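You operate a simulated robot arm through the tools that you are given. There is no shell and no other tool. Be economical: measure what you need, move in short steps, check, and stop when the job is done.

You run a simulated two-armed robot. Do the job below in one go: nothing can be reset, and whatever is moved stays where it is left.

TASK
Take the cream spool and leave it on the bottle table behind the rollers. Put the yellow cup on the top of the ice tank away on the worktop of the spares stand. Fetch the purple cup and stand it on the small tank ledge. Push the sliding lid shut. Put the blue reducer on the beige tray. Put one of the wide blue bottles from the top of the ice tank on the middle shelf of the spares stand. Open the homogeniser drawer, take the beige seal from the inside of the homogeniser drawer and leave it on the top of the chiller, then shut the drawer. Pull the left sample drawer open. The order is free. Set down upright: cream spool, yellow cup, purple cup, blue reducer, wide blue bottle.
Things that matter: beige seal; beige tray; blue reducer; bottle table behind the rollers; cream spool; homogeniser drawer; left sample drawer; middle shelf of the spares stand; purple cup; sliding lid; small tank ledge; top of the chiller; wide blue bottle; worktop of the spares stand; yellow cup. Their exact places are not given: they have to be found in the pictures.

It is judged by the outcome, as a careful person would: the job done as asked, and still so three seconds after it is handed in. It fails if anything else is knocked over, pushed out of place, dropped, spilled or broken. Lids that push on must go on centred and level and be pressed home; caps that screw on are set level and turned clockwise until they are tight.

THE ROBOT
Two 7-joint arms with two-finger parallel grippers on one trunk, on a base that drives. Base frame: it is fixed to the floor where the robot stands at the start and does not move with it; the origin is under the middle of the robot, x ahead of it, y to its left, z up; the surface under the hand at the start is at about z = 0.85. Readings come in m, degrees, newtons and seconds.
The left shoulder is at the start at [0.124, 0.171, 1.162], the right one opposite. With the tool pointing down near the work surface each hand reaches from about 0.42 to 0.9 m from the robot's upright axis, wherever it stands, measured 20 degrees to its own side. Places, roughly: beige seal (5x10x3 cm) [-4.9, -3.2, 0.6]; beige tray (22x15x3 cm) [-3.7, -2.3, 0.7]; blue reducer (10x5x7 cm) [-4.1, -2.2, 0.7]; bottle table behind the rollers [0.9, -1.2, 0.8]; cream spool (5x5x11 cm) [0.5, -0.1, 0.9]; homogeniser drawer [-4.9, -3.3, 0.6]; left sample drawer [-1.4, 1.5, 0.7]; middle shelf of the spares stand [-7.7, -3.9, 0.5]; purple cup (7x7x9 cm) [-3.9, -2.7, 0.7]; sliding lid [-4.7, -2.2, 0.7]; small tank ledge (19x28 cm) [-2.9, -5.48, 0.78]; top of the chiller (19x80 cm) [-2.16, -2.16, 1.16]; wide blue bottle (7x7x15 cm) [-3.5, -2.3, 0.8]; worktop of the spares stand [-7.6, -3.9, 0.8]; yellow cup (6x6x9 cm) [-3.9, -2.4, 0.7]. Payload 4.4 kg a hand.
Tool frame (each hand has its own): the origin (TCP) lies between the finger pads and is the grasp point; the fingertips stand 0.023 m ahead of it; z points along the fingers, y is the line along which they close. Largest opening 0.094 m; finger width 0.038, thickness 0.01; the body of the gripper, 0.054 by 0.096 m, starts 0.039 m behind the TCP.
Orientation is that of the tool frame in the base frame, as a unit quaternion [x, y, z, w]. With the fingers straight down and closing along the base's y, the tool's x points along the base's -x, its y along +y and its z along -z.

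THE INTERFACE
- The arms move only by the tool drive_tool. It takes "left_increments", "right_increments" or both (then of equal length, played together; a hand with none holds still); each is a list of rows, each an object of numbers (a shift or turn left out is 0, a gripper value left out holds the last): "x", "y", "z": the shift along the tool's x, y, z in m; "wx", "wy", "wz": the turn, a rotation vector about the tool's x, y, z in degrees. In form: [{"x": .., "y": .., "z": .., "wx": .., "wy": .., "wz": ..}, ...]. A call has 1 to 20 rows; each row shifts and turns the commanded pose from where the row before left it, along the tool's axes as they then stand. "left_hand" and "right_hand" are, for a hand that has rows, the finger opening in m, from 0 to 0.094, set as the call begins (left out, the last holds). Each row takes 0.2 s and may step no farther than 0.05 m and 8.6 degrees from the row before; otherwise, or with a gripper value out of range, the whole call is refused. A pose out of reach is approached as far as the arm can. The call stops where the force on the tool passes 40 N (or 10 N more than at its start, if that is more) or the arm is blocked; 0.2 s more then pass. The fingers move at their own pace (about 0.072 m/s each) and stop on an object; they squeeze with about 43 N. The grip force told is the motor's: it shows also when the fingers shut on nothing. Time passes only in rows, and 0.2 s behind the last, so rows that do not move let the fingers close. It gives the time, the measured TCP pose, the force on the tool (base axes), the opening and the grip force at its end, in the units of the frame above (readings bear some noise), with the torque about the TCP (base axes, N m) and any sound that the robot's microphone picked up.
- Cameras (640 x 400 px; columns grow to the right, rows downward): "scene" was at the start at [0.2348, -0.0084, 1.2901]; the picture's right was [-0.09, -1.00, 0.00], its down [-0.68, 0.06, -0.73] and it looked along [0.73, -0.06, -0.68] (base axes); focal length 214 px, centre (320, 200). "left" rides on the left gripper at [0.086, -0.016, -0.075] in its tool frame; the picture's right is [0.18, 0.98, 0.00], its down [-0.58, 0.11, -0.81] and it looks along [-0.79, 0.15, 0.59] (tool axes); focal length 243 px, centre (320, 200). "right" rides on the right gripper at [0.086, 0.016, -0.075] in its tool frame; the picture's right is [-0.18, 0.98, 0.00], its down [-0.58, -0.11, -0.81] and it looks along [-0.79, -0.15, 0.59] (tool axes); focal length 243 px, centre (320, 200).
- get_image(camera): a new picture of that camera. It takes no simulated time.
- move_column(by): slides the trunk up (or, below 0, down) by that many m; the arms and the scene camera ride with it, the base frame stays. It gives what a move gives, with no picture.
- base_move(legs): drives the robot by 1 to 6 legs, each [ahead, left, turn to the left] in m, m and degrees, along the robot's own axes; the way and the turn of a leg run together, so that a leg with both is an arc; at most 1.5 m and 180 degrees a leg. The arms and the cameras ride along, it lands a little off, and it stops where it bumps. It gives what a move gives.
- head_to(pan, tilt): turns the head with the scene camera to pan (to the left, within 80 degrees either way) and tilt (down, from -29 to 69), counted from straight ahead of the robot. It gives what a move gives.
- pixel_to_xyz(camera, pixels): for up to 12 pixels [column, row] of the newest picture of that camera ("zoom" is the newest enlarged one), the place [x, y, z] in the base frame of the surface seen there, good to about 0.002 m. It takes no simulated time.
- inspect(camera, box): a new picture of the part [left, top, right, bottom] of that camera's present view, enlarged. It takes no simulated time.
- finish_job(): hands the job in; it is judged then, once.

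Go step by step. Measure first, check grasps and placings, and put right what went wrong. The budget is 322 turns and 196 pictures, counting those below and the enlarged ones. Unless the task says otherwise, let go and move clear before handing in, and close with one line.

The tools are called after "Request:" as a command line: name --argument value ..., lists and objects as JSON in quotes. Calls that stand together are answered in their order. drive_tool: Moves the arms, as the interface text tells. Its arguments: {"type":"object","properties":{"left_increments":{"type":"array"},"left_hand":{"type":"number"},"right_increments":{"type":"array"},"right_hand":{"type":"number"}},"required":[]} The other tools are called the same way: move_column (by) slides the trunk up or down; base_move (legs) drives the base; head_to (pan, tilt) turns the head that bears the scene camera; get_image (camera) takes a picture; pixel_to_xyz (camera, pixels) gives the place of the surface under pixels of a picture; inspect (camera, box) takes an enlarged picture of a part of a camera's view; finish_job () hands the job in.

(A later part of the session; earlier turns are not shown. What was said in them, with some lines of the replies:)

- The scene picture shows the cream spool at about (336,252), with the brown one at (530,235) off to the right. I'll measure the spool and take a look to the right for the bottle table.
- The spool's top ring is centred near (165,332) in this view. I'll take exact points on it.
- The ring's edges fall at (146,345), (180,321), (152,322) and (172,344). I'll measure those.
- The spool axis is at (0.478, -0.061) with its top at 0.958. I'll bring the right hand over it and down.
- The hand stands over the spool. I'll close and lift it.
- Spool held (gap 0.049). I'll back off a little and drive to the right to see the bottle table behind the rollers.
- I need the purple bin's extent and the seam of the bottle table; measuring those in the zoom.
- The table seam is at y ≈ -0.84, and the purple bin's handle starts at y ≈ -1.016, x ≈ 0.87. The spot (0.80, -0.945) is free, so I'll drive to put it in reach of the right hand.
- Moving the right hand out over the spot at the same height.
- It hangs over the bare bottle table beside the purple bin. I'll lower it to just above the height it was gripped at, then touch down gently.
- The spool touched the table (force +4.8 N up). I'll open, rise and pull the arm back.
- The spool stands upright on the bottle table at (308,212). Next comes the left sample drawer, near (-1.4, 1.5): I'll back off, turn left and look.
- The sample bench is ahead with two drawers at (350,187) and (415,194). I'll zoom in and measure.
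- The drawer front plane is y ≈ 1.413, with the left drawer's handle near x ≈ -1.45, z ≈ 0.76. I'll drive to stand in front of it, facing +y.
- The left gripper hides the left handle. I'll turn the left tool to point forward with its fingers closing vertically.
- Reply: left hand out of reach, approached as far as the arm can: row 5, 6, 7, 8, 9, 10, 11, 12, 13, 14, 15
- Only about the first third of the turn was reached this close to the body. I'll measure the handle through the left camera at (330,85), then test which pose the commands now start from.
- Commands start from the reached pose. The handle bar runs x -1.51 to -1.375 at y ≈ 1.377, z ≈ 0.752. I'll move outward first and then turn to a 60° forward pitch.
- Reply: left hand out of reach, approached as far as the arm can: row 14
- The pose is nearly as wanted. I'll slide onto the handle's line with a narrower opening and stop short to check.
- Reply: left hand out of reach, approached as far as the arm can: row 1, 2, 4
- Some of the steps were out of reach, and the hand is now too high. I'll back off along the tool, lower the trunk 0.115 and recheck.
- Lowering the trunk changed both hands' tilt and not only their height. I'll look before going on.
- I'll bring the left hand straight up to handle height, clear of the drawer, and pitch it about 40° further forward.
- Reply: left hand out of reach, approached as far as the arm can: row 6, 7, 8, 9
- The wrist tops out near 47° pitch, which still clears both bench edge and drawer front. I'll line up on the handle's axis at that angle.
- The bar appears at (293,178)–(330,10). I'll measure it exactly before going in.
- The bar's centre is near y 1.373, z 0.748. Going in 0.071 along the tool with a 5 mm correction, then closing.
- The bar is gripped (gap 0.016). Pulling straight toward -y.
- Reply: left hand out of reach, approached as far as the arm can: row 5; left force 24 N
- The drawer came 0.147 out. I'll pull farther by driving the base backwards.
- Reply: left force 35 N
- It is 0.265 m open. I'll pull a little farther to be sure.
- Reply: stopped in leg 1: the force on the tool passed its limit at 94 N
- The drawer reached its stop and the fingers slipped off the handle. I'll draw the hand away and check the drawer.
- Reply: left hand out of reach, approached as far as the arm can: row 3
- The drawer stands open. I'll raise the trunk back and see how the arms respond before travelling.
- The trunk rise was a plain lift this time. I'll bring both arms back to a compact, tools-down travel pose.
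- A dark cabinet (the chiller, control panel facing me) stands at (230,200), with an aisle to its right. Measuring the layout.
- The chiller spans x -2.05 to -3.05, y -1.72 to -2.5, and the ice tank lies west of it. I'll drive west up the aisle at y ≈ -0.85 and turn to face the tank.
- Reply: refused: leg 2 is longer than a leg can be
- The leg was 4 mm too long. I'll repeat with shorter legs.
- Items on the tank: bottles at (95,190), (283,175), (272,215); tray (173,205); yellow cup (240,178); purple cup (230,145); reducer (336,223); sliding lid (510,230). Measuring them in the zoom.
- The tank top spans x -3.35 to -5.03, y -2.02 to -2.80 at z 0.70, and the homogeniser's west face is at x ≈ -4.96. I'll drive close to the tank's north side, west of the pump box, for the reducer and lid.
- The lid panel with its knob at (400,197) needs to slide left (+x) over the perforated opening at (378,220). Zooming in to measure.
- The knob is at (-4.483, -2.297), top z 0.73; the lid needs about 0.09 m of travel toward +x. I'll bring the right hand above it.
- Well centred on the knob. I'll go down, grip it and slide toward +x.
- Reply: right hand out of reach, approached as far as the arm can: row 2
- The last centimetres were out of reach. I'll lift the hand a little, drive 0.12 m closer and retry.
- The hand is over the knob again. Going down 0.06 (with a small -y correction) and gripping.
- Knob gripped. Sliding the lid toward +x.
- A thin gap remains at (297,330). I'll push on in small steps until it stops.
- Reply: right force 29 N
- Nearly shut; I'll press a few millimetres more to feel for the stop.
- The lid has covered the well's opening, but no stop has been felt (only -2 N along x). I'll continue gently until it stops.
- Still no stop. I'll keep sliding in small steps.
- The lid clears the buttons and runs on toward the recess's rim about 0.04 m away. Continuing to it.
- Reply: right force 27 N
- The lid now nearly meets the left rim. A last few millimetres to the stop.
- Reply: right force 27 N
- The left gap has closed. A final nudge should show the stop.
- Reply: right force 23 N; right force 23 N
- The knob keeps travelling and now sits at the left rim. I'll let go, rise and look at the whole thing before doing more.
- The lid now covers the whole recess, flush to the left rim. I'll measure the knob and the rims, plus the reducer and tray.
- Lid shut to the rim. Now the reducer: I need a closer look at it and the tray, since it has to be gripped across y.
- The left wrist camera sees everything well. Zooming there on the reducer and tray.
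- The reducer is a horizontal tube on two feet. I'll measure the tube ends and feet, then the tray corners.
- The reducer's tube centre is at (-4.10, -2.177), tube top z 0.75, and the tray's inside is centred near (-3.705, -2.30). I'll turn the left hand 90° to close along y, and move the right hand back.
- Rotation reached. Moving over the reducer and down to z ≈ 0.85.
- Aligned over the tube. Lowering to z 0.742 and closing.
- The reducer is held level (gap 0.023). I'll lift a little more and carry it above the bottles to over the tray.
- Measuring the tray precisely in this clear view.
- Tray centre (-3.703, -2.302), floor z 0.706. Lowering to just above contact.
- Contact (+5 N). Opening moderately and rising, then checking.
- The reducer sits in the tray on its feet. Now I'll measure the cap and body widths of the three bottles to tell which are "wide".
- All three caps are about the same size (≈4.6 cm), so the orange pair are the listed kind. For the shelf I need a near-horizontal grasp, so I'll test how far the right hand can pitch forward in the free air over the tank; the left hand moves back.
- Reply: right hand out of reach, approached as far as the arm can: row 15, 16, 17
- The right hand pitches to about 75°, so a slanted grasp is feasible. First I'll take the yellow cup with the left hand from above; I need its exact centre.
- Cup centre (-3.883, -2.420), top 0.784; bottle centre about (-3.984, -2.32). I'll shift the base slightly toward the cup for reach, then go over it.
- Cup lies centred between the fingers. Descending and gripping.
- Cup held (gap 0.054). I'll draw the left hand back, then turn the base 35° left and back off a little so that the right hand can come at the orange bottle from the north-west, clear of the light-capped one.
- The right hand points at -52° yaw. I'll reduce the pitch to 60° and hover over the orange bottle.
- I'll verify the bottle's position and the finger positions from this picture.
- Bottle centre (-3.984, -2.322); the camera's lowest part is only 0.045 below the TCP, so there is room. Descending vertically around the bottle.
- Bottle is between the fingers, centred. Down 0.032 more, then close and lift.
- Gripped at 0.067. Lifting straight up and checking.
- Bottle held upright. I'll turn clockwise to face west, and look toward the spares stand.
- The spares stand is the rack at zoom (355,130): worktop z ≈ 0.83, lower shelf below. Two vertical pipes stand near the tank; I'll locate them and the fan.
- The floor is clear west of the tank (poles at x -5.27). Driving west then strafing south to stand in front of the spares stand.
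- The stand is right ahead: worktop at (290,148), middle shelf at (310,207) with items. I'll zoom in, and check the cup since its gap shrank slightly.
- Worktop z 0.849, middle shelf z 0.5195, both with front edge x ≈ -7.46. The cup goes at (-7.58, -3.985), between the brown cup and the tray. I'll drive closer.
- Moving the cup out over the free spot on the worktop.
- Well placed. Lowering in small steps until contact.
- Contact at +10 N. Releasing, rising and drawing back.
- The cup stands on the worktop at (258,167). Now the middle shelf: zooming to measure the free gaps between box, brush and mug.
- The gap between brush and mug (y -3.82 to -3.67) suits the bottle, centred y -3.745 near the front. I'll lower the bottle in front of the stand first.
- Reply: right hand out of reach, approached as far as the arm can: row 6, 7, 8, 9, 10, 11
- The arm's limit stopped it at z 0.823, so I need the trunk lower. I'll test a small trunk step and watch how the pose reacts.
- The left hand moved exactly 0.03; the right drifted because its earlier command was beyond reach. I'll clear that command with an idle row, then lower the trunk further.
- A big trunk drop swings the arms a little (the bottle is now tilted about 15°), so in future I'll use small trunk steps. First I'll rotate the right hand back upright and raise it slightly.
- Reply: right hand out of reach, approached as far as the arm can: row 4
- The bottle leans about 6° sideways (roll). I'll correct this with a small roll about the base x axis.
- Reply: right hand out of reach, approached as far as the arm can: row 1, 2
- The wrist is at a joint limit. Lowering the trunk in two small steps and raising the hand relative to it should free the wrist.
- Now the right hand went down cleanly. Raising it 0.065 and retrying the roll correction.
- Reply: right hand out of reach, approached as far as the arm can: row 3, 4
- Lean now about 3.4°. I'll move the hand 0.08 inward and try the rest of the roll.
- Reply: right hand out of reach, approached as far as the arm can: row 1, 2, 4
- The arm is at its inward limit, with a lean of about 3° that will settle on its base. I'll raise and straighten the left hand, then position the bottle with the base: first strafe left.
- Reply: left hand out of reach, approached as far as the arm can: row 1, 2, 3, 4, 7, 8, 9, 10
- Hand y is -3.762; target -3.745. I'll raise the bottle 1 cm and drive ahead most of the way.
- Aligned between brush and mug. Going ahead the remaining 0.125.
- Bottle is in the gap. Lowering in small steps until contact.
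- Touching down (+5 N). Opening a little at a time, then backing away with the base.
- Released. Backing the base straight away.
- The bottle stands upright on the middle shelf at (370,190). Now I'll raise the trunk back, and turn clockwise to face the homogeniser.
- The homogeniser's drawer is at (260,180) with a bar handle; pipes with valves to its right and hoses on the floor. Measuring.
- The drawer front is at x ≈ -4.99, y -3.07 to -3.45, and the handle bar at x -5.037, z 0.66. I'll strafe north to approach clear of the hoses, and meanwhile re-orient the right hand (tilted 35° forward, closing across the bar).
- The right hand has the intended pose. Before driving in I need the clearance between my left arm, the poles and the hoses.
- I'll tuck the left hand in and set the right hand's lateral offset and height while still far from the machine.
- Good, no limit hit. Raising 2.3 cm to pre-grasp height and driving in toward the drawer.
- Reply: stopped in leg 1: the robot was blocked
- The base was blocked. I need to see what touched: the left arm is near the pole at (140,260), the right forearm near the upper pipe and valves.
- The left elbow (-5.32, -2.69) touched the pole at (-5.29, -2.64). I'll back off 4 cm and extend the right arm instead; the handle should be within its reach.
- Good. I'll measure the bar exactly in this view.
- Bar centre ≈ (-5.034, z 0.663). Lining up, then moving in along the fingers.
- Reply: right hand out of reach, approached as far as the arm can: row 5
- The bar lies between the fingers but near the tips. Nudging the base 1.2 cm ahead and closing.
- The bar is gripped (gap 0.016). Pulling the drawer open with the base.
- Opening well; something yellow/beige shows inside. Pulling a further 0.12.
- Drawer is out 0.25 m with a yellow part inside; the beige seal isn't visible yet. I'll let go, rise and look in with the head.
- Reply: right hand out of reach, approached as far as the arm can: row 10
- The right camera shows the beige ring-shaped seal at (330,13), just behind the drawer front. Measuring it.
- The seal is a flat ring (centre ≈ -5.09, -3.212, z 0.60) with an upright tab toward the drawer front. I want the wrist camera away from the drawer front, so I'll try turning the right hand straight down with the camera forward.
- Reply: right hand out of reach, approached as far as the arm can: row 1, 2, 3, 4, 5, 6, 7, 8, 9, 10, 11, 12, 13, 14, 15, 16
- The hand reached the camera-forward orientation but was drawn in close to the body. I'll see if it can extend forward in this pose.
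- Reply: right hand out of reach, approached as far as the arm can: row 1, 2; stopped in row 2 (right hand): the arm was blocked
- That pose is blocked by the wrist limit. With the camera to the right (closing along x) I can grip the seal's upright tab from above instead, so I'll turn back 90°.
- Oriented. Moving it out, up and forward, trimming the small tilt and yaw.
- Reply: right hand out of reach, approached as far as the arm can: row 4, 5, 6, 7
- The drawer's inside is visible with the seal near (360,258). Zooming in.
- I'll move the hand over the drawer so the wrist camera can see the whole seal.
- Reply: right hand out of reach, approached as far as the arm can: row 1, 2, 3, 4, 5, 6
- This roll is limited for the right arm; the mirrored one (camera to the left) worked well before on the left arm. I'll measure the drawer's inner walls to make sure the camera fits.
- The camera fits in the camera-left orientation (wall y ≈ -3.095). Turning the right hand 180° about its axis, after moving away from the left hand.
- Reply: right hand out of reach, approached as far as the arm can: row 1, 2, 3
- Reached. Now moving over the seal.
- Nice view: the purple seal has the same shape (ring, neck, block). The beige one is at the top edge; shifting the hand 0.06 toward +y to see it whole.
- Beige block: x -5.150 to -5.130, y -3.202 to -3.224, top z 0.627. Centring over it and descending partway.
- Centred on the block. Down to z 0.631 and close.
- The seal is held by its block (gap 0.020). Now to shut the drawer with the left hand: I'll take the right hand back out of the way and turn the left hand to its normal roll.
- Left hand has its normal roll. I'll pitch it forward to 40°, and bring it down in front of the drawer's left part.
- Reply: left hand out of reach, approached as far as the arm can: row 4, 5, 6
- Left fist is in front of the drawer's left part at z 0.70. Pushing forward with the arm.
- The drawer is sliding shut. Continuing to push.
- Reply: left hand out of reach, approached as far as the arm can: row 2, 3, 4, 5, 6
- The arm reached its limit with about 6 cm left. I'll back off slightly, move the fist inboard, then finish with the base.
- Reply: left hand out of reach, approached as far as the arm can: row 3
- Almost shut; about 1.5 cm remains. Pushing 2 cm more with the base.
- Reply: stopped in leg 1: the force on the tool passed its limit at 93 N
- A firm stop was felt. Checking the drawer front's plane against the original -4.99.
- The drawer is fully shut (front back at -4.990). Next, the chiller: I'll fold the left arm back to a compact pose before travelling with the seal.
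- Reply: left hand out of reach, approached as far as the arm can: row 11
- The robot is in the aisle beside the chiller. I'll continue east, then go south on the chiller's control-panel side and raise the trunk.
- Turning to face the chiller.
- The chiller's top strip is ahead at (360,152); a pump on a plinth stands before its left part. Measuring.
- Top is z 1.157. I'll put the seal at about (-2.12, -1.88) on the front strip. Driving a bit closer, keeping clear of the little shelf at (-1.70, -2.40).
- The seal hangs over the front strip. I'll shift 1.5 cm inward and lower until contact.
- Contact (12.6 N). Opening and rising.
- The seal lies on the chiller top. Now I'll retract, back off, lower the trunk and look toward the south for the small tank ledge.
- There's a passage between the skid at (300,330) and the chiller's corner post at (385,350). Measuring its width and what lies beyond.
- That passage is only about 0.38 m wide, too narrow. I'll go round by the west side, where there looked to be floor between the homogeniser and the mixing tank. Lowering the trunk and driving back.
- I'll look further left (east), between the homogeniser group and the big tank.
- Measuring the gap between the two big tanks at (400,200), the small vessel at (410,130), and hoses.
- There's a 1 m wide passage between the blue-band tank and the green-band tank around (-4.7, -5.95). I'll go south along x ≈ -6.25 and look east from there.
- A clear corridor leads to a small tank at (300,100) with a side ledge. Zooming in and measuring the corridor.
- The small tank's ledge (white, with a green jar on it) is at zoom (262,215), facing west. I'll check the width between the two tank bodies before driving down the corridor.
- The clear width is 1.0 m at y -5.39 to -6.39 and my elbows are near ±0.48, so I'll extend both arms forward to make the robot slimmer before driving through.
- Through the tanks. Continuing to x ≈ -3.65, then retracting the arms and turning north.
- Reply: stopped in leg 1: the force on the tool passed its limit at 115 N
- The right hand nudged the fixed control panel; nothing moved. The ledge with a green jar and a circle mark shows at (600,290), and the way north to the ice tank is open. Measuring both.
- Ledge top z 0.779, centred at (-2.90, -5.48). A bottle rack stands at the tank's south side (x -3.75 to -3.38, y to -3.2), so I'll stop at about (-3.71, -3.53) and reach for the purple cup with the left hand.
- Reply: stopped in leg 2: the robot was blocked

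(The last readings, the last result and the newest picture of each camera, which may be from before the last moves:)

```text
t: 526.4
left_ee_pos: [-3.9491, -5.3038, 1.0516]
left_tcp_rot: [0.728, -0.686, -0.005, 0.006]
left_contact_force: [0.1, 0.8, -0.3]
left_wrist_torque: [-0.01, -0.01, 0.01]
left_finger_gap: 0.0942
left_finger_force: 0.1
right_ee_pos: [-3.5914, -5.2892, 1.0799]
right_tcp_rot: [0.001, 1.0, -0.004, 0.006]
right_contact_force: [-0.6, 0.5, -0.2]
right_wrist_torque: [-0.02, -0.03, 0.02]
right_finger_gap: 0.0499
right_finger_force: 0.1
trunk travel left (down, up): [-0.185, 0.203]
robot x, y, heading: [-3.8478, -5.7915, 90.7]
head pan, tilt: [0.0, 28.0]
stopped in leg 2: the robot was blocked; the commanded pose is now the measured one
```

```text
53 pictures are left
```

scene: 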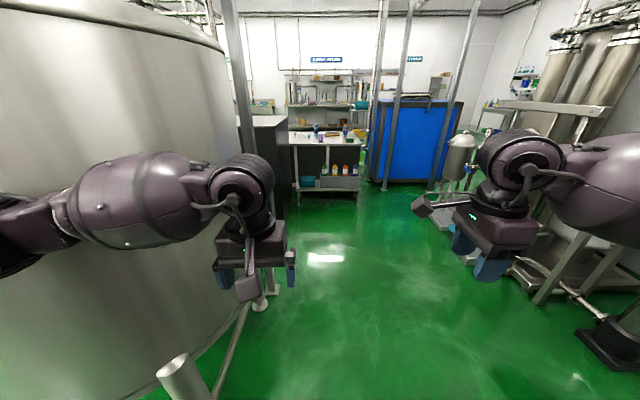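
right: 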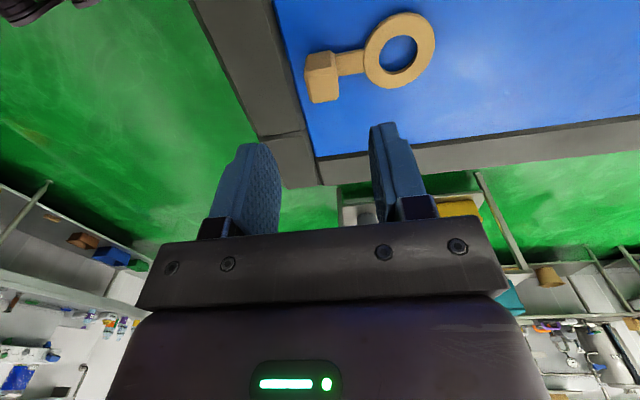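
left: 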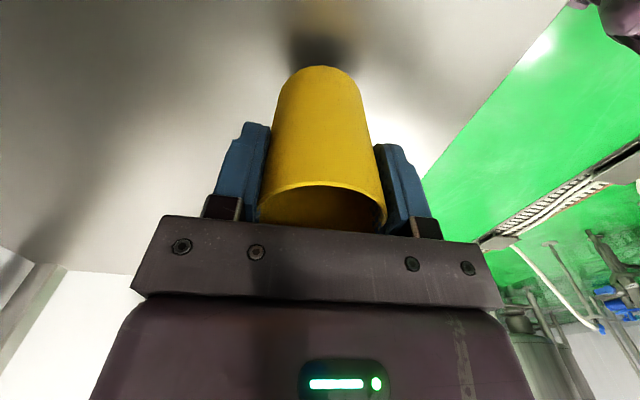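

The left elbow touched the big tank's side. Backing off and shifting right before going north.

Request:
base_move --legs '[[-0.08, 0, 0], [0, -0.3, -0.7], [1.2, 0, 0], [0.6, 0, 0], [0.4, 0.14, 0]]'

Request:
get_image --camera "scene"

```text
t: 541.1
left_ee_pos: [-3.7373, -3.1875, 1.0465]
left_tcp_rot: [0.713, -0.701, -0.001, 0.007]
left_contact_force: [-0.5, -0.1, -0.5]
left_wrist_torque: [-0.02, 0.01, -0.01]
left_finger_gap: 0.0941
left_finger_force: 0.1
right_ee_pos: [-3.3787, -3.1858, 1.0765]
right_tcp_rot: [0.021, 1.0, -0.008, 0.007]
right_contact_force: [0.3, 0.6, -0.5]
right_wrist_torque: [-0.01, 0.03, -0.03]
right_finger_gap: 0.0498
right_finger_force: 0.0
trunk travel left (down, up): [-0.185, 0.203]
robot x, y, heading: [-3.6514, -3.6843, 88.7]
head pan, tilt: [0.0, 28.0]
```

```text
52 pictures are left
```

scene: 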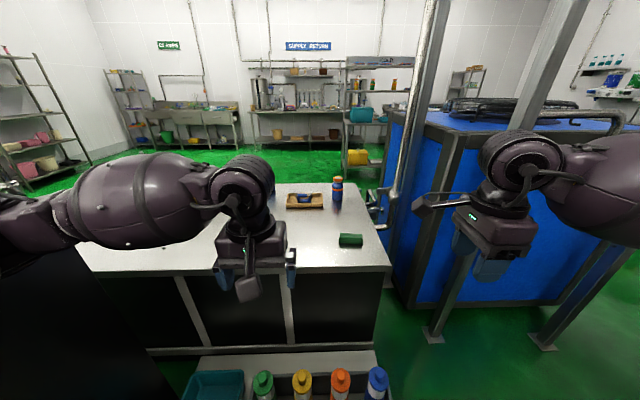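

In position. The left wrist camera should see the purple cup.

Request:
get_image --camera "left"

```text
51 pictures are left
```

left: 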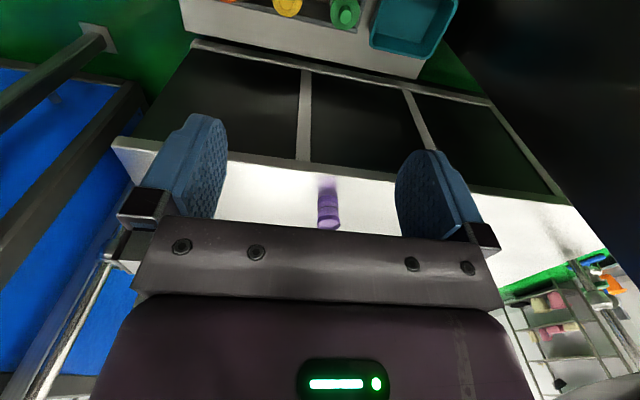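

Request:
inspect --camera "left" --box '[290, 165, 370, 235]'

Request:
pixel_to_xyz --camera "left" --pixels '[[328, 207], [328, 195], [329, 225], [319, 224], [339, 224], [320, 205], [337, 205]]'

```text
5.71 times, centred on (330, 200) of left
```

zoom: 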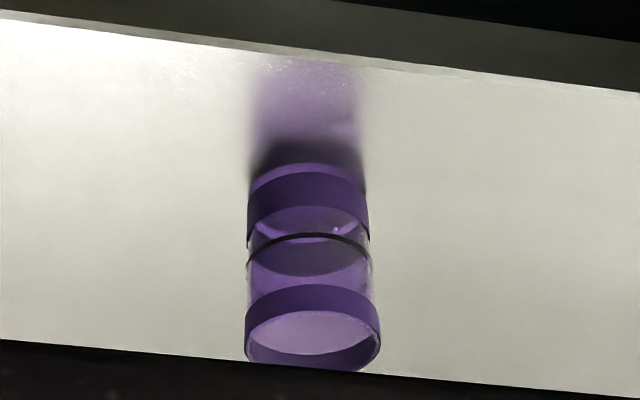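

```text
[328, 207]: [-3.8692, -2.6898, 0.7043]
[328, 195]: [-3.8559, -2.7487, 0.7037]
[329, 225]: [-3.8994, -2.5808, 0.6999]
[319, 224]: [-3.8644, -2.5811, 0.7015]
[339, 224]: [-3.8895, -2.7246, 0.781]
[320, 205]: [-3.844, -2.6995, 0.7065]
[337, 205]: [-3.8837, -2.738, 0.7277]
```

The cup (clear with purple bands) is centred about (-3.862, -2.716), 9 cm tall. It's far, so I'll step 8 cm closer, and pitch the left hand 40° for reach.

Request:
base_move --legs '[[0.08, 0, 1.2]]'

Request:
drive_tool --left_increments '[{"x": -0.04}, {"x": -0.04}, {"x": -0.04}, {"x": -0.04}, {"x": -0.04}, {"wy": -8}, {"wy": -8}, {"wy": -8}, {"wy": -8}, {"wy": -8}, {"x": -0.0086, "y": 0.0203, "z": 0.0392}, {"x": -0.0086, "y": 0.0203, "z": 0.0392}, {"x": -0.0086, "y": 0.0203, "z": 0.0392}, {"x": -0.0086, "y": 0.0203, "z": 0.0392}, {"x": -0.0086, "y": 0.0203, "z": 0.0392}, {}]' --left_hand 0.094

Request:
get_image --camera "left"

Request:
get_image --camera "scene"

```text
t: 542.1
left_ee_pos: [-3.7456, -3.1121, 1.0476]
left_tcp_rot: [0.72, -0.694, -0.001, 0.007]
left_contact_force: [0.6, -0.3, -0.1]
left_wrist_torque: [-0.03, 0.0, -0.02]
left_finger_gap: 0.0939
left_finger_force: 0.0
right_ee_pos: [-3.3874, -3.1049, 1.0778]
right_tcp_rot: [0.011, 1.0, -0.008, 0.008]
right_contact_force: [-0.1, 0.3, 0.5]
right_wrist_torque: [0.0, 0.01, 0.01]
right_finger_gap: 0.0499
right_finger_force: 0.1
trunk travel left (down, up): [-0.185, 0.203]
robot x, y, heading: [-3.6509, -3.6047, 89.2]
head pan, tilt: [0.0, 28.0]
```

```text
t: 545.5
left_ee_pos: [-3.8631, -2.7588, 0.922]
left_tcp_rot: [0.676, -0.654, -0.248, -0.231]
left_contact_force: [0.1, 0.2, -0.2]
left_wrist_torque: [0.02, -0.02, 0.0]
left_finger_gap: 0.0938
left_finger_force: 0.0
right_ee_pos: [-3.3868, -3.1064, 1.0771]
right_tcp_rot: [0.011, 1.0, -0.007, 0.007]
right_contact_force: [-0.5, 0.5, -0.4]
right_wrist_torque: [0.02, -0.02, 0.01]
right_finger_gap: 0.0504
right_finger_force: 0.1
trunk travel left (down, up): [-0.185, 0.203]
robot x, y, heading: [-3.6462, -3.6036, 89.1]
head pan, tilt: [0.0, 28.0]
```

```text
49 pictures are left
```

left: 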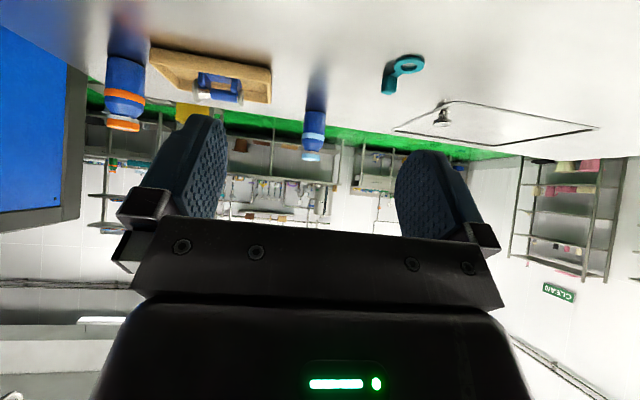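

```text
48 pictures are left
```

scene: 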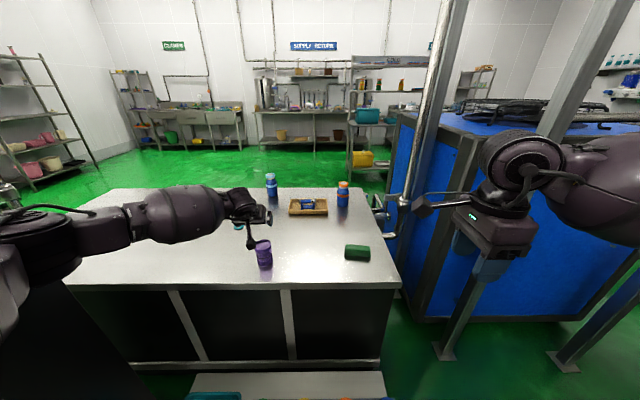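

The purple cup shows at (264,254). Zooming to pin down its centre.

Request:
inspect --camera "scene" --box '[230, 220, 300, 280]'

```text
6.67 times, centred on (265, 250) of scene
```

zoom: 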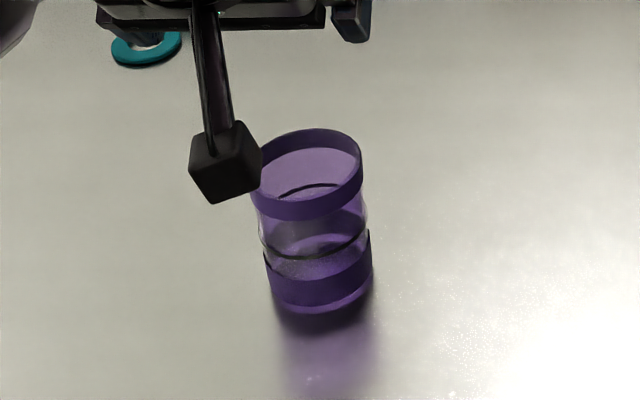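

Request:
pixel_to_xyz --camera "zoom" --pixels '[[310, 213], [262, 195], [361, 175], [312, 131], [320, 295], [270, 275], [371, 255], [345, 205], [300, 140], [340, 292]]'

```text
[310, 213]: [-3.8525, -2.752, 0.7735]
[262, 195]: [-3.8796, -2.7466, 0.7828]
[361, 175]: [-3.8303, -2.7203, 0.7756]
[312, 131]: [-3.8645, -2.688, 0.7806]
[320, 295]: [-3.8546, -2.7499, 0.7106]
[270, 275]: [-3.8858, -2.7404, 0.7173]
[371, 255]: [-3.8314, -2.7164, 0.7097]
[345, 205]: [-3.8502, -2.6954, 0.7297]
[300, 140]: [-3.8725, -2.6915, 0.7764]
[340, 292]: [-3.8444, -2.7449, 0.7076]
```

Cup centre (-3.863, -2.720), rim z 0.783. Moving over and descending around it.

Request:
drive_tool --left_increments '[{"x": -0.03, "y": -0.0014, "z": 0.0248}, {"x": 0.0231, "y": -0.0004, "z": 0.0279}, {"x": 0.0231, "y": -0.0004, "z": 0.0279}, {"x": 0.0231, "y": -0.0004, "z": 0.0279}, {"x": 0.0231, "y": -0.0004, "z": 0.0279}, {}]'

Request:
get_image --camera "left"

```text
t: 546.9
left_ee_pos: [-3.8641, -2.7196, 0.7796]
left_tcp_rot: [0.676, -0.655, -0.248, -0.231]
left_contact_force: [0.6, -1.0, 0.2]
left_wrist_torque: [0.0, 0.01, 0.02]
left_finger_gap: 0.0938
left_finger_force: 0.1
right_ee_pos: [-3.3871, -3.107, 1.0776]
right_tcp_rot: [0.012, 1.0, -0.008, 0.009]
right_contact_force: [0.2, -0.8, 0.2]
right_wrist_torque: [0.02, -0.02, -0.01]
right_finger_gap: 0.0498
right_finger_force: 0.1
trunk travel left (down, up): [-0.185, 0.203]
robot x, y, heading: [-3.6491, -3.6079, 89.3]
head pan, tilt: [0.0, 28.0]
```

```text
46 pictures are left
```

left: 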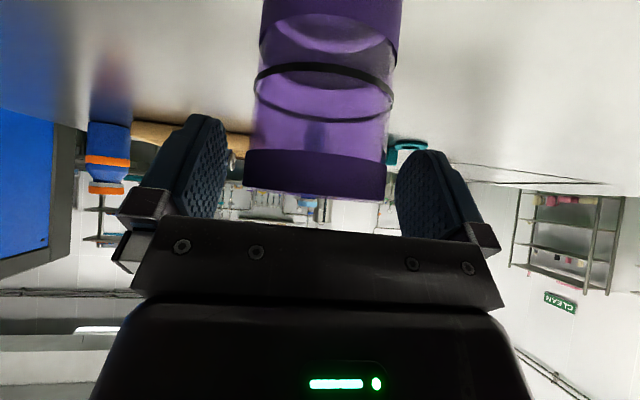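

The cup's rim band is between the fingers. Lowering 6 mm more, closing, then lifting.

Request:
drive_tool --left_increments '[{"x": 0.0038, "z": 0.0046}, {}]'

Request:
drive_tool --left_increments '[{}, {}, {}, {}, {"x": -0.0128, "z": -0.0154}, {"x": -0.0255, "z": -0.0308}, {"x": -0.0255, "z": -0.0308}, {"x": -0.0255, "z": -0.0308}, {"x": -0.0255, "z": -0.0308}, {"x": -0.0255, "z": -0.0308}, {}]' --left_hand 0.04

Request:
get_image --camera "left"

```text
t: 547.5
left_ee_pos: [-3.8639, -2.7203, 0.7739]
left_tcp_rot: [0.676, -0.655, -0.247, -0.23]
left_contact_force: [0.1, -0.3, 0.2]
left_wrist_torque: [0.0, 0.0, 0.05]
left_finger_gap: 0.0941
left_finger_force: 0.0
right_ee_pos: [-3.3858, -3.1062, 1.0779]
right_tcp_rot: [0.012, 1.0, -0.007, 0.008]
right_contact_force: [-0.7, -0.1, 1.2]
right_wrist_torque: [0.02, 0.04, -0.02]
right_finger_gap: 0.0498
right_finger_force: 0.1
trunk travel left (down, up): [-0.185, 0.203]
robot x, y, heading: [-3.6498, -3.6053, 89.5]
head pan, tilt: [0.0, 28.0]
```

```text
t: 549.9
left_ee_pos: [-3.8587, -2.7197, 0.9901]
left_tcp_rot: [0.677, -0.654, -0.247, -0.23]
left_contact_force: [0.6, 0.1, -0.6]
left_wrist_torque: [0.02, -0.01, -0.01]
left_finger_gap: 0.0605
left_finger_force: 42.8
right_ee_pos: [-3.3863, -3.1055, 1.0758]
right_tcp_rot: [0.012, 1.0, -0.007, 0.008]
right_contact_force: [0.5, 0.8, -1.0]
right_wrist_torque: [-0.03, 0.01, 0.0]
right_finger_gap: 0.0501
right_finger_force: 0.1
trunk travel left (down, up): [-0.185, 0.203]
robot x, y, heading: [-3.651, -3.6086, 89.3]
head pan, tilt: [0.0, 28.0]
```

```text
45 pictures are left
```

left: 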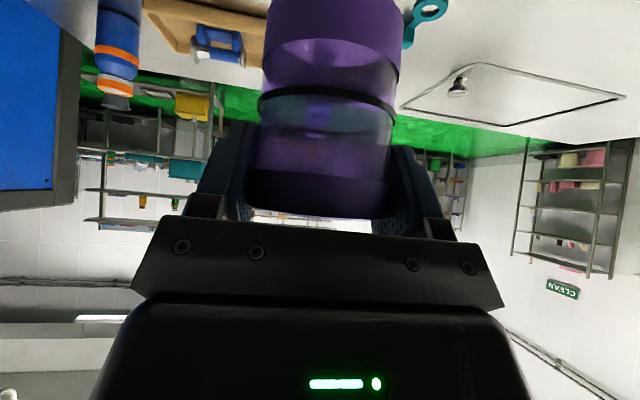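

The cup is held upright (gap 0.061). I'll raise it a bit and draw it back toward me, watching that it stays level.

Request:
drive_tool --left_increments '[{"x": 0.0308, "y": 0.0015, "z": -0.0255}, {"x": 0.0308, "y": 0.0015, "z": -0.0255}, {"x": 0.0308, "y": 0.0015, "z": -0.0255}, {"x": 0.0308, "y": 0.0015, "z": -0.0255}, {"x": 0.0308, "y": 0.0015, "z": -0.0255}, {}]'

Request:
drive_tool --left_increments '[{"x": 0.0308, "y": -0.01, "z": -0.0255}, {"x": 0.0308, "y": -0.01, "z": -0.0255}, {}]'

```text
t: 551.3
left_ee_pos: [-3.8612, -2.9177, 0.9896]
left_tcp_rot: [0.677, -0.654, -0.248, -0.23]
left_contact_force: [0.5, 0.0, -0.9]
left_wrist_torque: [0.02, -0.02, -0.03]
left_finger_gap: 0.0606
left_finger_force: 43.6
right_ee_pos: [-3.3866, -3.1054, 1.0773]
right_tcp_rot: [0.012, 1.0, -0.009, 0.007]
right_contact_force: [-0.2, -0.2, -0.6]
right_wrist_torque: [-0.01, 0.0, -0.01]
right_finger_gap: 0.0503
right_finger_force: 0.1
trunk travel left (down, up): [-0.185, 0.203]
robot x, y, heading: [-3.6486, -3.6072, 89.2]
head pan, tilt: [0.0, 28.0]
```

```text
t: 552.1
left_ee_pos: [-3.8366, -2.9971, 0.9912]
left_tcp_rot: [0.676, -0.655, -0.248, -0.23]
left_contact_force: [-0.5, 0.4, -0.2]
left_wrist_torque: [0.0, -0.01, 0.01]
left_finger_gap: 0.0608
left_finger_force: 43.2
right_ee_pos: [-3.3875, -3.1067, 1.0767]
right_tcp_rot: [0.011, 1.0, -0.008, 0.008]
right_contact_force: [-0.5, 0.1, 0.3]
right_wrist_torque: [-0.04, 0.03, -0.02]
right_finger_gap: 0.0501
right_finger_force: 0.1
trunk travel left (down, up): [-0.185, 0.203]
robot x, y, heading: [-3.6501, -3.606, 89.4]
head pan, tilt: [0.0, 28.0]
```

Still level. A bit more retraction, then drive back south.

Request:
drive_tool --left_increments '[{"x": 0.0308, "y": -0.01, "z": -0.0255}, {"x": 0.0308, "y": -0.01, "z": -0.0255}, {}]'

Request:
base_move --legs '[[-0.4, -0.14, 0.8], [-1.2, 0, 0], [-0.45, 0, 0]]'

Request:
get_image --camera "scene"

```text
t: 552.9
left_ee_pos: [-3.8126, -3.0782, 0.992]
left_tcp_rot: [0.676, -0.655, -0.247, -0.231]
left_contact_force: [-0.2, 0.0, -0.5]
left_wrist_torque: [0.0, 0.03, 0.02]
left_finger_gap: 0.0605
left_finger_force: 42.7
right_ee_pos: [-3.3871, -3.106, 1.078]
right_tcp_rot: [0.011, 1.0, -0.007, 0.008]
right_contact_force: [-0.6, -0.6, 0.3]
right_wrist_torque: [0.0, 0.01, 0.05]
right_finger_gap: 0.0499
right_finger_force: 0.1
trunk travel left (down, up): [-0.185, 0.203]
robot x, y, heading: [-3.6487, -3.6068, 89.6]
head pan, tilt: [0.0, 28.0]
```

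```text
t: 563.4
left_ee_pos: [-3.6757, -5.1122, 0.9923]
left_tcp_rot: [0.683, -0.648, -0.25, -0.228]
left_contact_force: [0.3, -1.2, -0.5]
left_wrist_torque: [0.01, 0.02, 0.02]
left_finger_gap: 0.0598
left_finger_force: 43.0
right_ee_pos: [-3.2491, -5.1323, 1.0769]
right_tcp_rot: [0.001, 1.0, -0.007, 0.008]
right_contact_force: [-0.2, -0.7, -0.2]
right_wrist_torque: [-0.01, 0.01, -0.01]
right_finger_gap: 0.0497
right_finger_force: 0.1
trunk travel left (down, up): [-0.185, 0.203]
robot x, y, heading: [-3.5056, -5.6381, 90.6]
head pan, tilt: [0.0, 28.0]
```

```text
44 pictures are left
```

scene: 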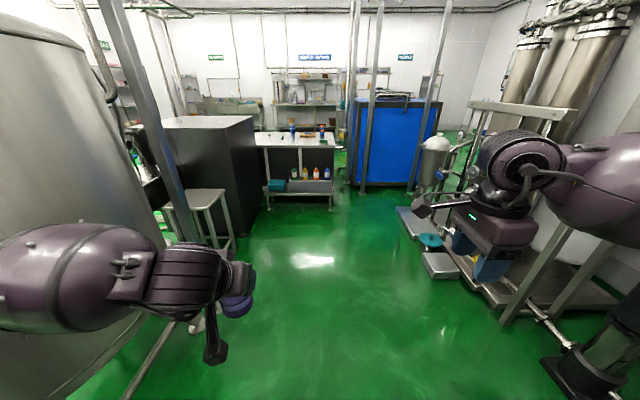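

Clear. I'll back further, shift west, and turn to face the small tank.

Request:
base_move --legs '[[-0.35, 0, 0], [0, 0.3, 0], [0, 0, -90.6]]'

Request:
get_image --camera "scene"

```text
t: 572.5
left_ee_pos: [-3.277, -5.8395, 0.9918]
left_tcp_rot: [-0.014, 0.941, 0.011, 0.338]
left_contact_force: [0.0, 0.5, 0.2]
left_wrist_torque: [-0.02, 0.01, 0.01]
left_finger_gap: 0.0581
left_finger_force: 43.2
right_ee_pos: [-3.3059, -6.2669, 1.0768]
right_tcp_rot: [0.716, 0.698, -0.011, 0.0]
right_contact_force: [0.6, 0.3, 0.4]
right_wrist_torque: [-0.01, 0.0, -0.03]
right_finger_gap: 0.0497
right_finger_force: 0.0
trunk travel left (down, up): [-0.185, 0.203]
robot x, y, heading: [-3.8072, -6.0032, -0.6]
head pan, tilt: [0.0, 28.0]
```

```text
43 pictures are left
```

scene: 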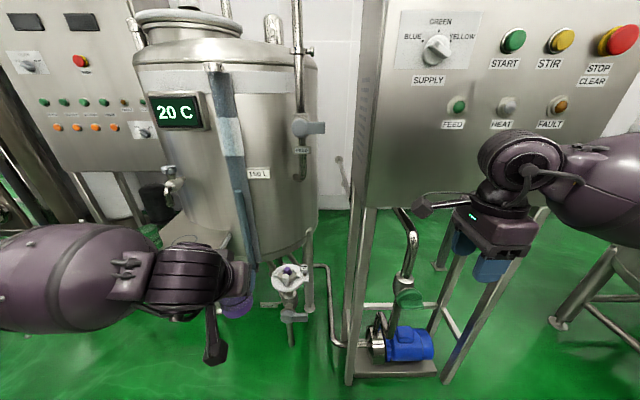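

Facing the small tank; a tap at (172,185) sits above the ledge. Measuring the tap and ledge parts visible.

Request:
pixel_to_xyz --camera "scene" --pixels '[[172, 185], [172, 195], [168, 172], [178, 182], [180, 238], [205, 235], [215, 180], [235, 150], [285, 275], [370, 120]]'

Request:
base_move --legs '[[0, 0.3, 0.6]]'

Request:
get_image --camera "scene"

```text
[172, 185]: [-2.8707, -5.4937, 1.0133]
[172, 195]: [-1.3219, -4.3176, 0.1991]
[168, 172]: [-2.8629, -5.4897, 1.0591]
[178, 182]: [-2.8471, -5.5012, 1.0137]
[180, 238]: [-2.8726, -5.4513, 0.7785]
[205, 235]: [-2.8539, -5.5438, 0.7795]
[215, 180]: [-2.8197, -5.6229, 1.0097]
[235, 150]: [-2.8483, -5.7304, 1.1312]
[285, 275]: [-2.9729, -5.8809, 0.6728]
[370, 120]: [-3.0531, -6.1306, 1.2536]
```

```text
t: 575.7
left_ee_pos: [-3.2796, -5.534, 0.9908]
left_tcp_rot: [-0.025, 0.941, 0.015, 0.338]
left_contact_force: [1.1, 0.3, -0.4]
left_wrist_torque: [-0.02, 0.04, -0.01]
left_finger_gap: 0.058
left_finger_force: 43.1
right_ee_pos: [-3.2992, -5.9623, 1.0777]
right_tcp_rot: [0.709, 0.705, -0.011, 0.0]
right_contact_force: [0.1, 0.8, 0.6]
right_wrist_torque: [-0.01, 0.0, 0.01]
right_finger_gap: 0.05
right_finger_force: 0.0
trunk travel left (down, up): [-0.185, 0.203]
robot x, y, heading: [-3.8093, -5.7073, 0.2]
head pan, tilt: [0.0, 28.0]
```

```text
42 pictures are left
```

scene: 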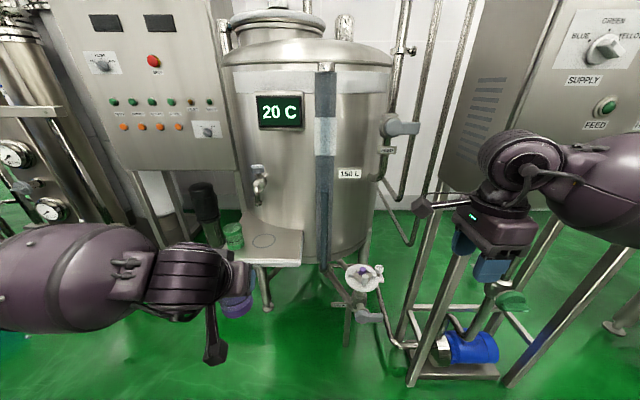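

The ledge is in view with the circle mark at (263,241) under the tap. I'll set the cup at about (-2.915, -5.53). Moving ahead with the base a little and then the arm, keeping height.

Request:
base_move --legs '[[0.12, 0, 0]]'

Request:
drive_tool --left_increments '[{"x": -0.0378, "y": -0.0028, "z": 0.0311}, {"x": -0.0378, "y": -0.0028, "z": 0.0311}, {"x": -0.0378, "y": -0.0028, "z": 0.0311}, {"x": -0.0378, "y": -0.0028, "z": 0.0311}, {}]'

Request:
get_image --camera "scene"

Request:
get_image --camera "left"

```text
t: 577.0
left_ee_pos: [-3.1596, -5.5321, 0.991]
left_tcp_rot: [-0.025, 0.941, 0.015, 0.338]
left_contact_force: [-0.5, 0.6, -0.4]
left_wrist_torque: [-0.01, -0.01, -0.03]
left_finger_gap: 0.0583
left_finger_force: 43.2
right_ee_pos: [-3.1784, -5.9599, 1.0769]
right_tcp_rot: [0.708, 0.706, -0.011, 0.0]
right_contact_force: [0.5, 0.2, 0.3]
right_wrist_torque: [-0.01, 0.02, 0.01]
right_finger_gap: 0.0499
right_finger_force: 0.0
trunk travel left (down, up): [-0.185, 0.203]
robot x, y, heading: [-3.6852, -5.7077, 0.2]
head pan, tilt: [0.0, 28.0]
```

```text
t: 578.2
left_ee_pos: [-2.9635, -5.5337, 0.9887]
left_tcp_rot: [-0.026, 0.94, 0.016, 0.34]
left_contact_force: [-0.1, 0.2, -0.2]
left_wrist_torque: [-0.02, -0.01, -0.03]
left_finger_gap: 0.0579
left_finger_force: 43.3
right_ee_pos: [-3.1787, -5.961, 1.0779]
right_tcp_rot: [0.708, 0.706, -0.011, 0.0]
right_contact_force: [-0.5, -0.1, 0.7]
right_wrist_torque: [0.03, 0.01, -0.01]
right_finger_gap: 0.0499
right_finger_force: 0.1
trunk travel left (down, up): [-0.185, 0.203]
robot x, y, heading: [-3.6824, -5.7078, 0.3]
head pan, tilt: [0.0, 28.0]
```

```text
41 pictures are left
```

scene: 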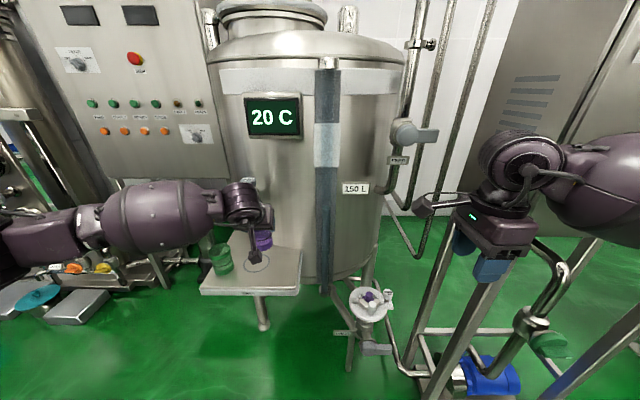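

```text
40 pictures are left
```

left: 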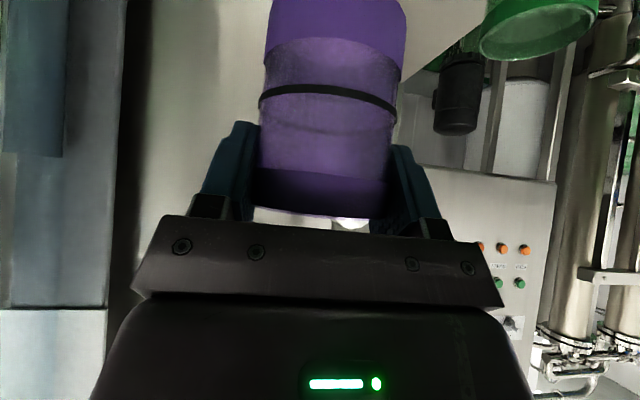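

I'll lower first here (below the tap), then slide forward the last 4.5 cm.

Request:
drive_tool --left_increments '[{"x": 0.0253, "y": -0.0004, "z": 0.0306}, {"x": 0.0253, "y": -0.0004, "z": 0.0306}, {"x": 0.0253, "y": -0.0004, "z": 0.0306}, {"x": -0.0175, "y": -0.001, "z": 0.0143}, {"x": -0.0175, "y": -0.001, "z": 0.0143}, {}]'

Request:
inspect --camera "scene" --box '[170, 150, 330, 310]'

```text
t: 579.6
left_ee_pos: [-2.9198, -5.532, 0.8724]
left_tcp_rot: [-0.024, 0.941, 0.015, 0.337]
left_contact_force: [0.2, 0.0, -0.7]
left_wrist_torque: [0.0, 0.0, -0.01]
left_finger_gap: 0.0582
left_finger_force: 43.0
right_ee_pos: [-3.179, -5.9593, 1.0771]
right_tcp_rot: [0.708, 0.706, -0.011, 0.001]
right_contact_force: [0.4, 0.0, 0.8]
right_wrist_torque: [-0.01, 0.01, -0.03]
right_finger_gap: 0.05
right_finger_force: 0.0
trunk travel left (down, up): [-0.185, 0.203]
robot x, y, heading: [-3.684, -5.7105, 0.3]
head pan, tilt: [0.0, 28.0]
```

```text
2.50 times, centred on (250, 230) of scene
```

zoom: 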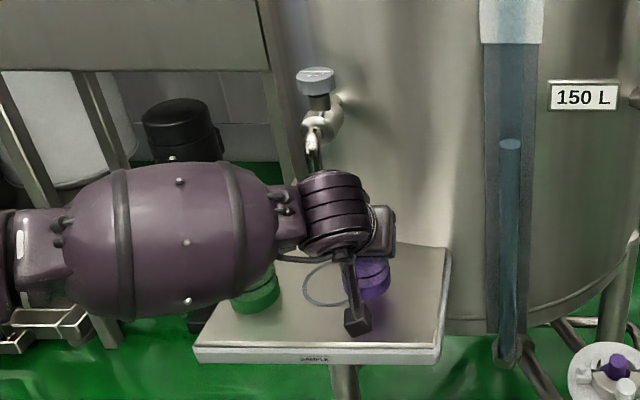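

Over the ledge, clear of jar and tap. Lowering to contact.

Request:
drive_tool --left_increments '[{"x": 0.0064, "z": 0.0077}, {"x": 0.0026, "z": 0.0031}, {"x": 0.0013, "z": 0.0015}, {}]'

Request:
drive_tool --left_increments '[{"x": 0.001, "z": 0.0012}, {"x": 0.001, "z": 0.0012}, {}]'

```text
t: 580.6
left_ee_pos: [-2.9187, -5.5311, 0.8566]
left_tcp_rot: [-0.025, 0.941, 0.015, 0.337]
left_contact_force: [0.1, 0.3, 0.0]
left_wrist_torque: [0.0, -0.03, -0.01]
left_finger_gap: 0.0584
left_finger_force: 42.9
right_ee_pos: [-3.1788, -5.9601, 1.0779]
right_tcp_rot: [0.708, 0.707, -0.011, 0.0]
right_contact_force: [-0.5, -0.2, 0.7]
right_wrist_torque: [0.01, 0.04, -0.01]
right_finger_gap: 0.0501
right_finger_force: 0.1
trunk travel left (down, up): [-0.185, 0.203]
robot x, y, heading: [-3.6848, -5.7101, 0.7]
head pan, tilt: [0.0, 28.0]
```

```text
t: 581.4
left_ee_pos: [-2.9174, -5.533, 0.8528]
left_tcp_rot: [-0.024, 0.941, 0.015, 0.338]
left_contact_force: [-0.7, -0.3, 0.4]
left_wrist_torque: [0.0, 0.03, -0.01]
left_finger_gap: 0.0582
left_finger_force: 42.7
right_ee_pos: [-3.1785, -5.9594, 1.0779]
right_tcp_rot: [0.708, 0.706, -0.011, -0.001]
right_contact_force: [-0.8, 0.8, -0.1]
right_wrist_torque: [0.0, 0.0, 0.02]
right_finger_gap: 0.05
right_finger_force: 0.1
trunk travel left (down, up): [-0.185, 0.203]
robot x, y, heading: [-3.6846, -5.7091, 0.3]
head pan, tilt: [0.0, 28.0]
```

No clear contact yet; lowering another few millimetres in tiny steps.

Request:
drive_tool --left_increments '[{"x": 0.001, "z": 0.0012}, {"x": 0.001, "z": 0.0012}, {}]'

```text
t: 582.2
left_ee_pos: [-2.9177, -5.5323, 0.8529]
left_tcp_rot: [-0.024, 0.94, 0.015, 0.34]
left_contact_force: [-1.8, 0.6, 9.8]
left_wrist_torque: [-0.16, 0.16, -0.04]
left_finger_gap: 0.0584
left_finger_force: 42.6
right_ee_pos: [-3.1803, -5.9593, 1.0789]
right_tcp_rot: [0.708, 0.706, -0.011, 0.0]
right_contact_force: [-0.6, 0.0, -0.4]
right_wrist_torque: [-0.01, -0.04, 0.01]
right_finger_gap: 0.05
right_finger_force: 0.0
trunk travel left (down, up): [-0.185, 0.203]
robot x, y, heading: [-3.6834, -5.7094, 0.5]
head pan, tilt: [0.0, 28.0]
```

Contact (+10 N). Opening, then withdrawing along the tool axis.

Request:
drive_tool --left_increments '[{}, {}, {}, {"z": -0.02}, {"z": -0.03}, {"z": -0.04}, {"x": 0.0308, "z": -0.0255}, {"x": 0.0308, "z": -0.0255}, {"x": 0.0308, "z": -0.0255}, {"x": 0.0308, "z": -0.0255}, {}]' --left_hand 0.09

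Request:
inspect --camera "scene" --box '[170, 150, 330, 310]'

```text
t: 584.6
left_ee_pos: [-3.1364, -5.5474, 0.9182]
left_tcp_rot: [-0.025, 0.941, 0.015, 0.337]
left_contact_force: [-0.7, -0.8, 0.4]
left_wrist_torque: [-0.01, -0.03, -0.02]
left_finger_gap: 0.0897
left_finger_force: 0.0
right_ee_pos: [-3.1779, -5.9598, 1.0768]
right_tcp_rot: [0.708, 0.706, -0.011, 0.0]
right_contact_force: [-0.5, 0.4, -0.4]
right_wrist_torque: [-0.01, 0.01, 0.0]
right_finger_gap: 0.0498
right_finger_force: 0.1
trunk travel left (down, up): [-0.185, 0.203]
robot x, y, heading: [-3.6842, -5.7063, 0.5]
head pan, tilt: [0.0, 28.0]
```

```text
2.50 times, centred on (250, 230) of scene
```

zoom: 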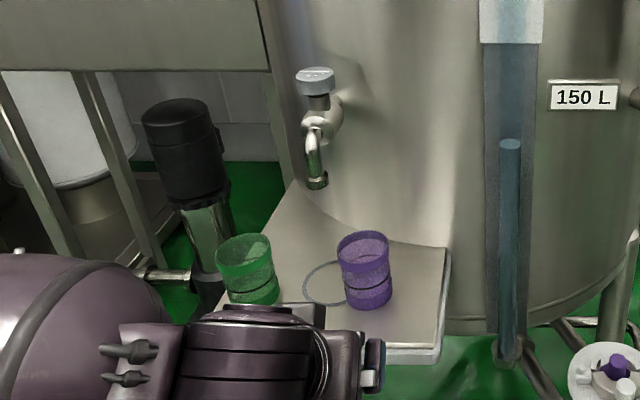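

The purple cup stands on the ledge beside the green one. All the parts of the job are done; I'll back clear and hand it in.

Request:
base_move --legs '[[-0.3, -0.1, 0]]'

Request:
finish_job

```text
t: 586.6
left_ee_pos: [-3.425, -5.6516, 0.9184]
left_tcp_rot: [-0.023, 0.941, 0.014, 0.338]
left_contact_force: [0.3, -0.5, 0.3]
left_wrist_torque: [-0.01, 0.02, -0.04]
left_finger_gap: 0.0901
left_finger_force: 0.0
right_ee_pos: [-3.4695, -6.0633, 1.078]
right_tcp_rot: [0.709, 0.705, -0.011, 0.001]
right_contact_force: [0.1, -0.6, -0.8]
right_wrist_torque: [0.02, 0.0, -0.01]
right_finger_gap: 0.05
right_finger_force: 0.1
trunk travel left (down, up): [-0.185, 0.203]
robot x, y, heading: [-3.9739, -5.8065, 0.2]
head pan, tilt: [0.0, 28.0]
```

```text
The job is handed in.
```

All eight tasks are done and handed in; the sliding lid reached the rim of its recess but I never felt a hard stop, and along the way the arms bumped a pole, a control panel and a tank without moving anything I could see.
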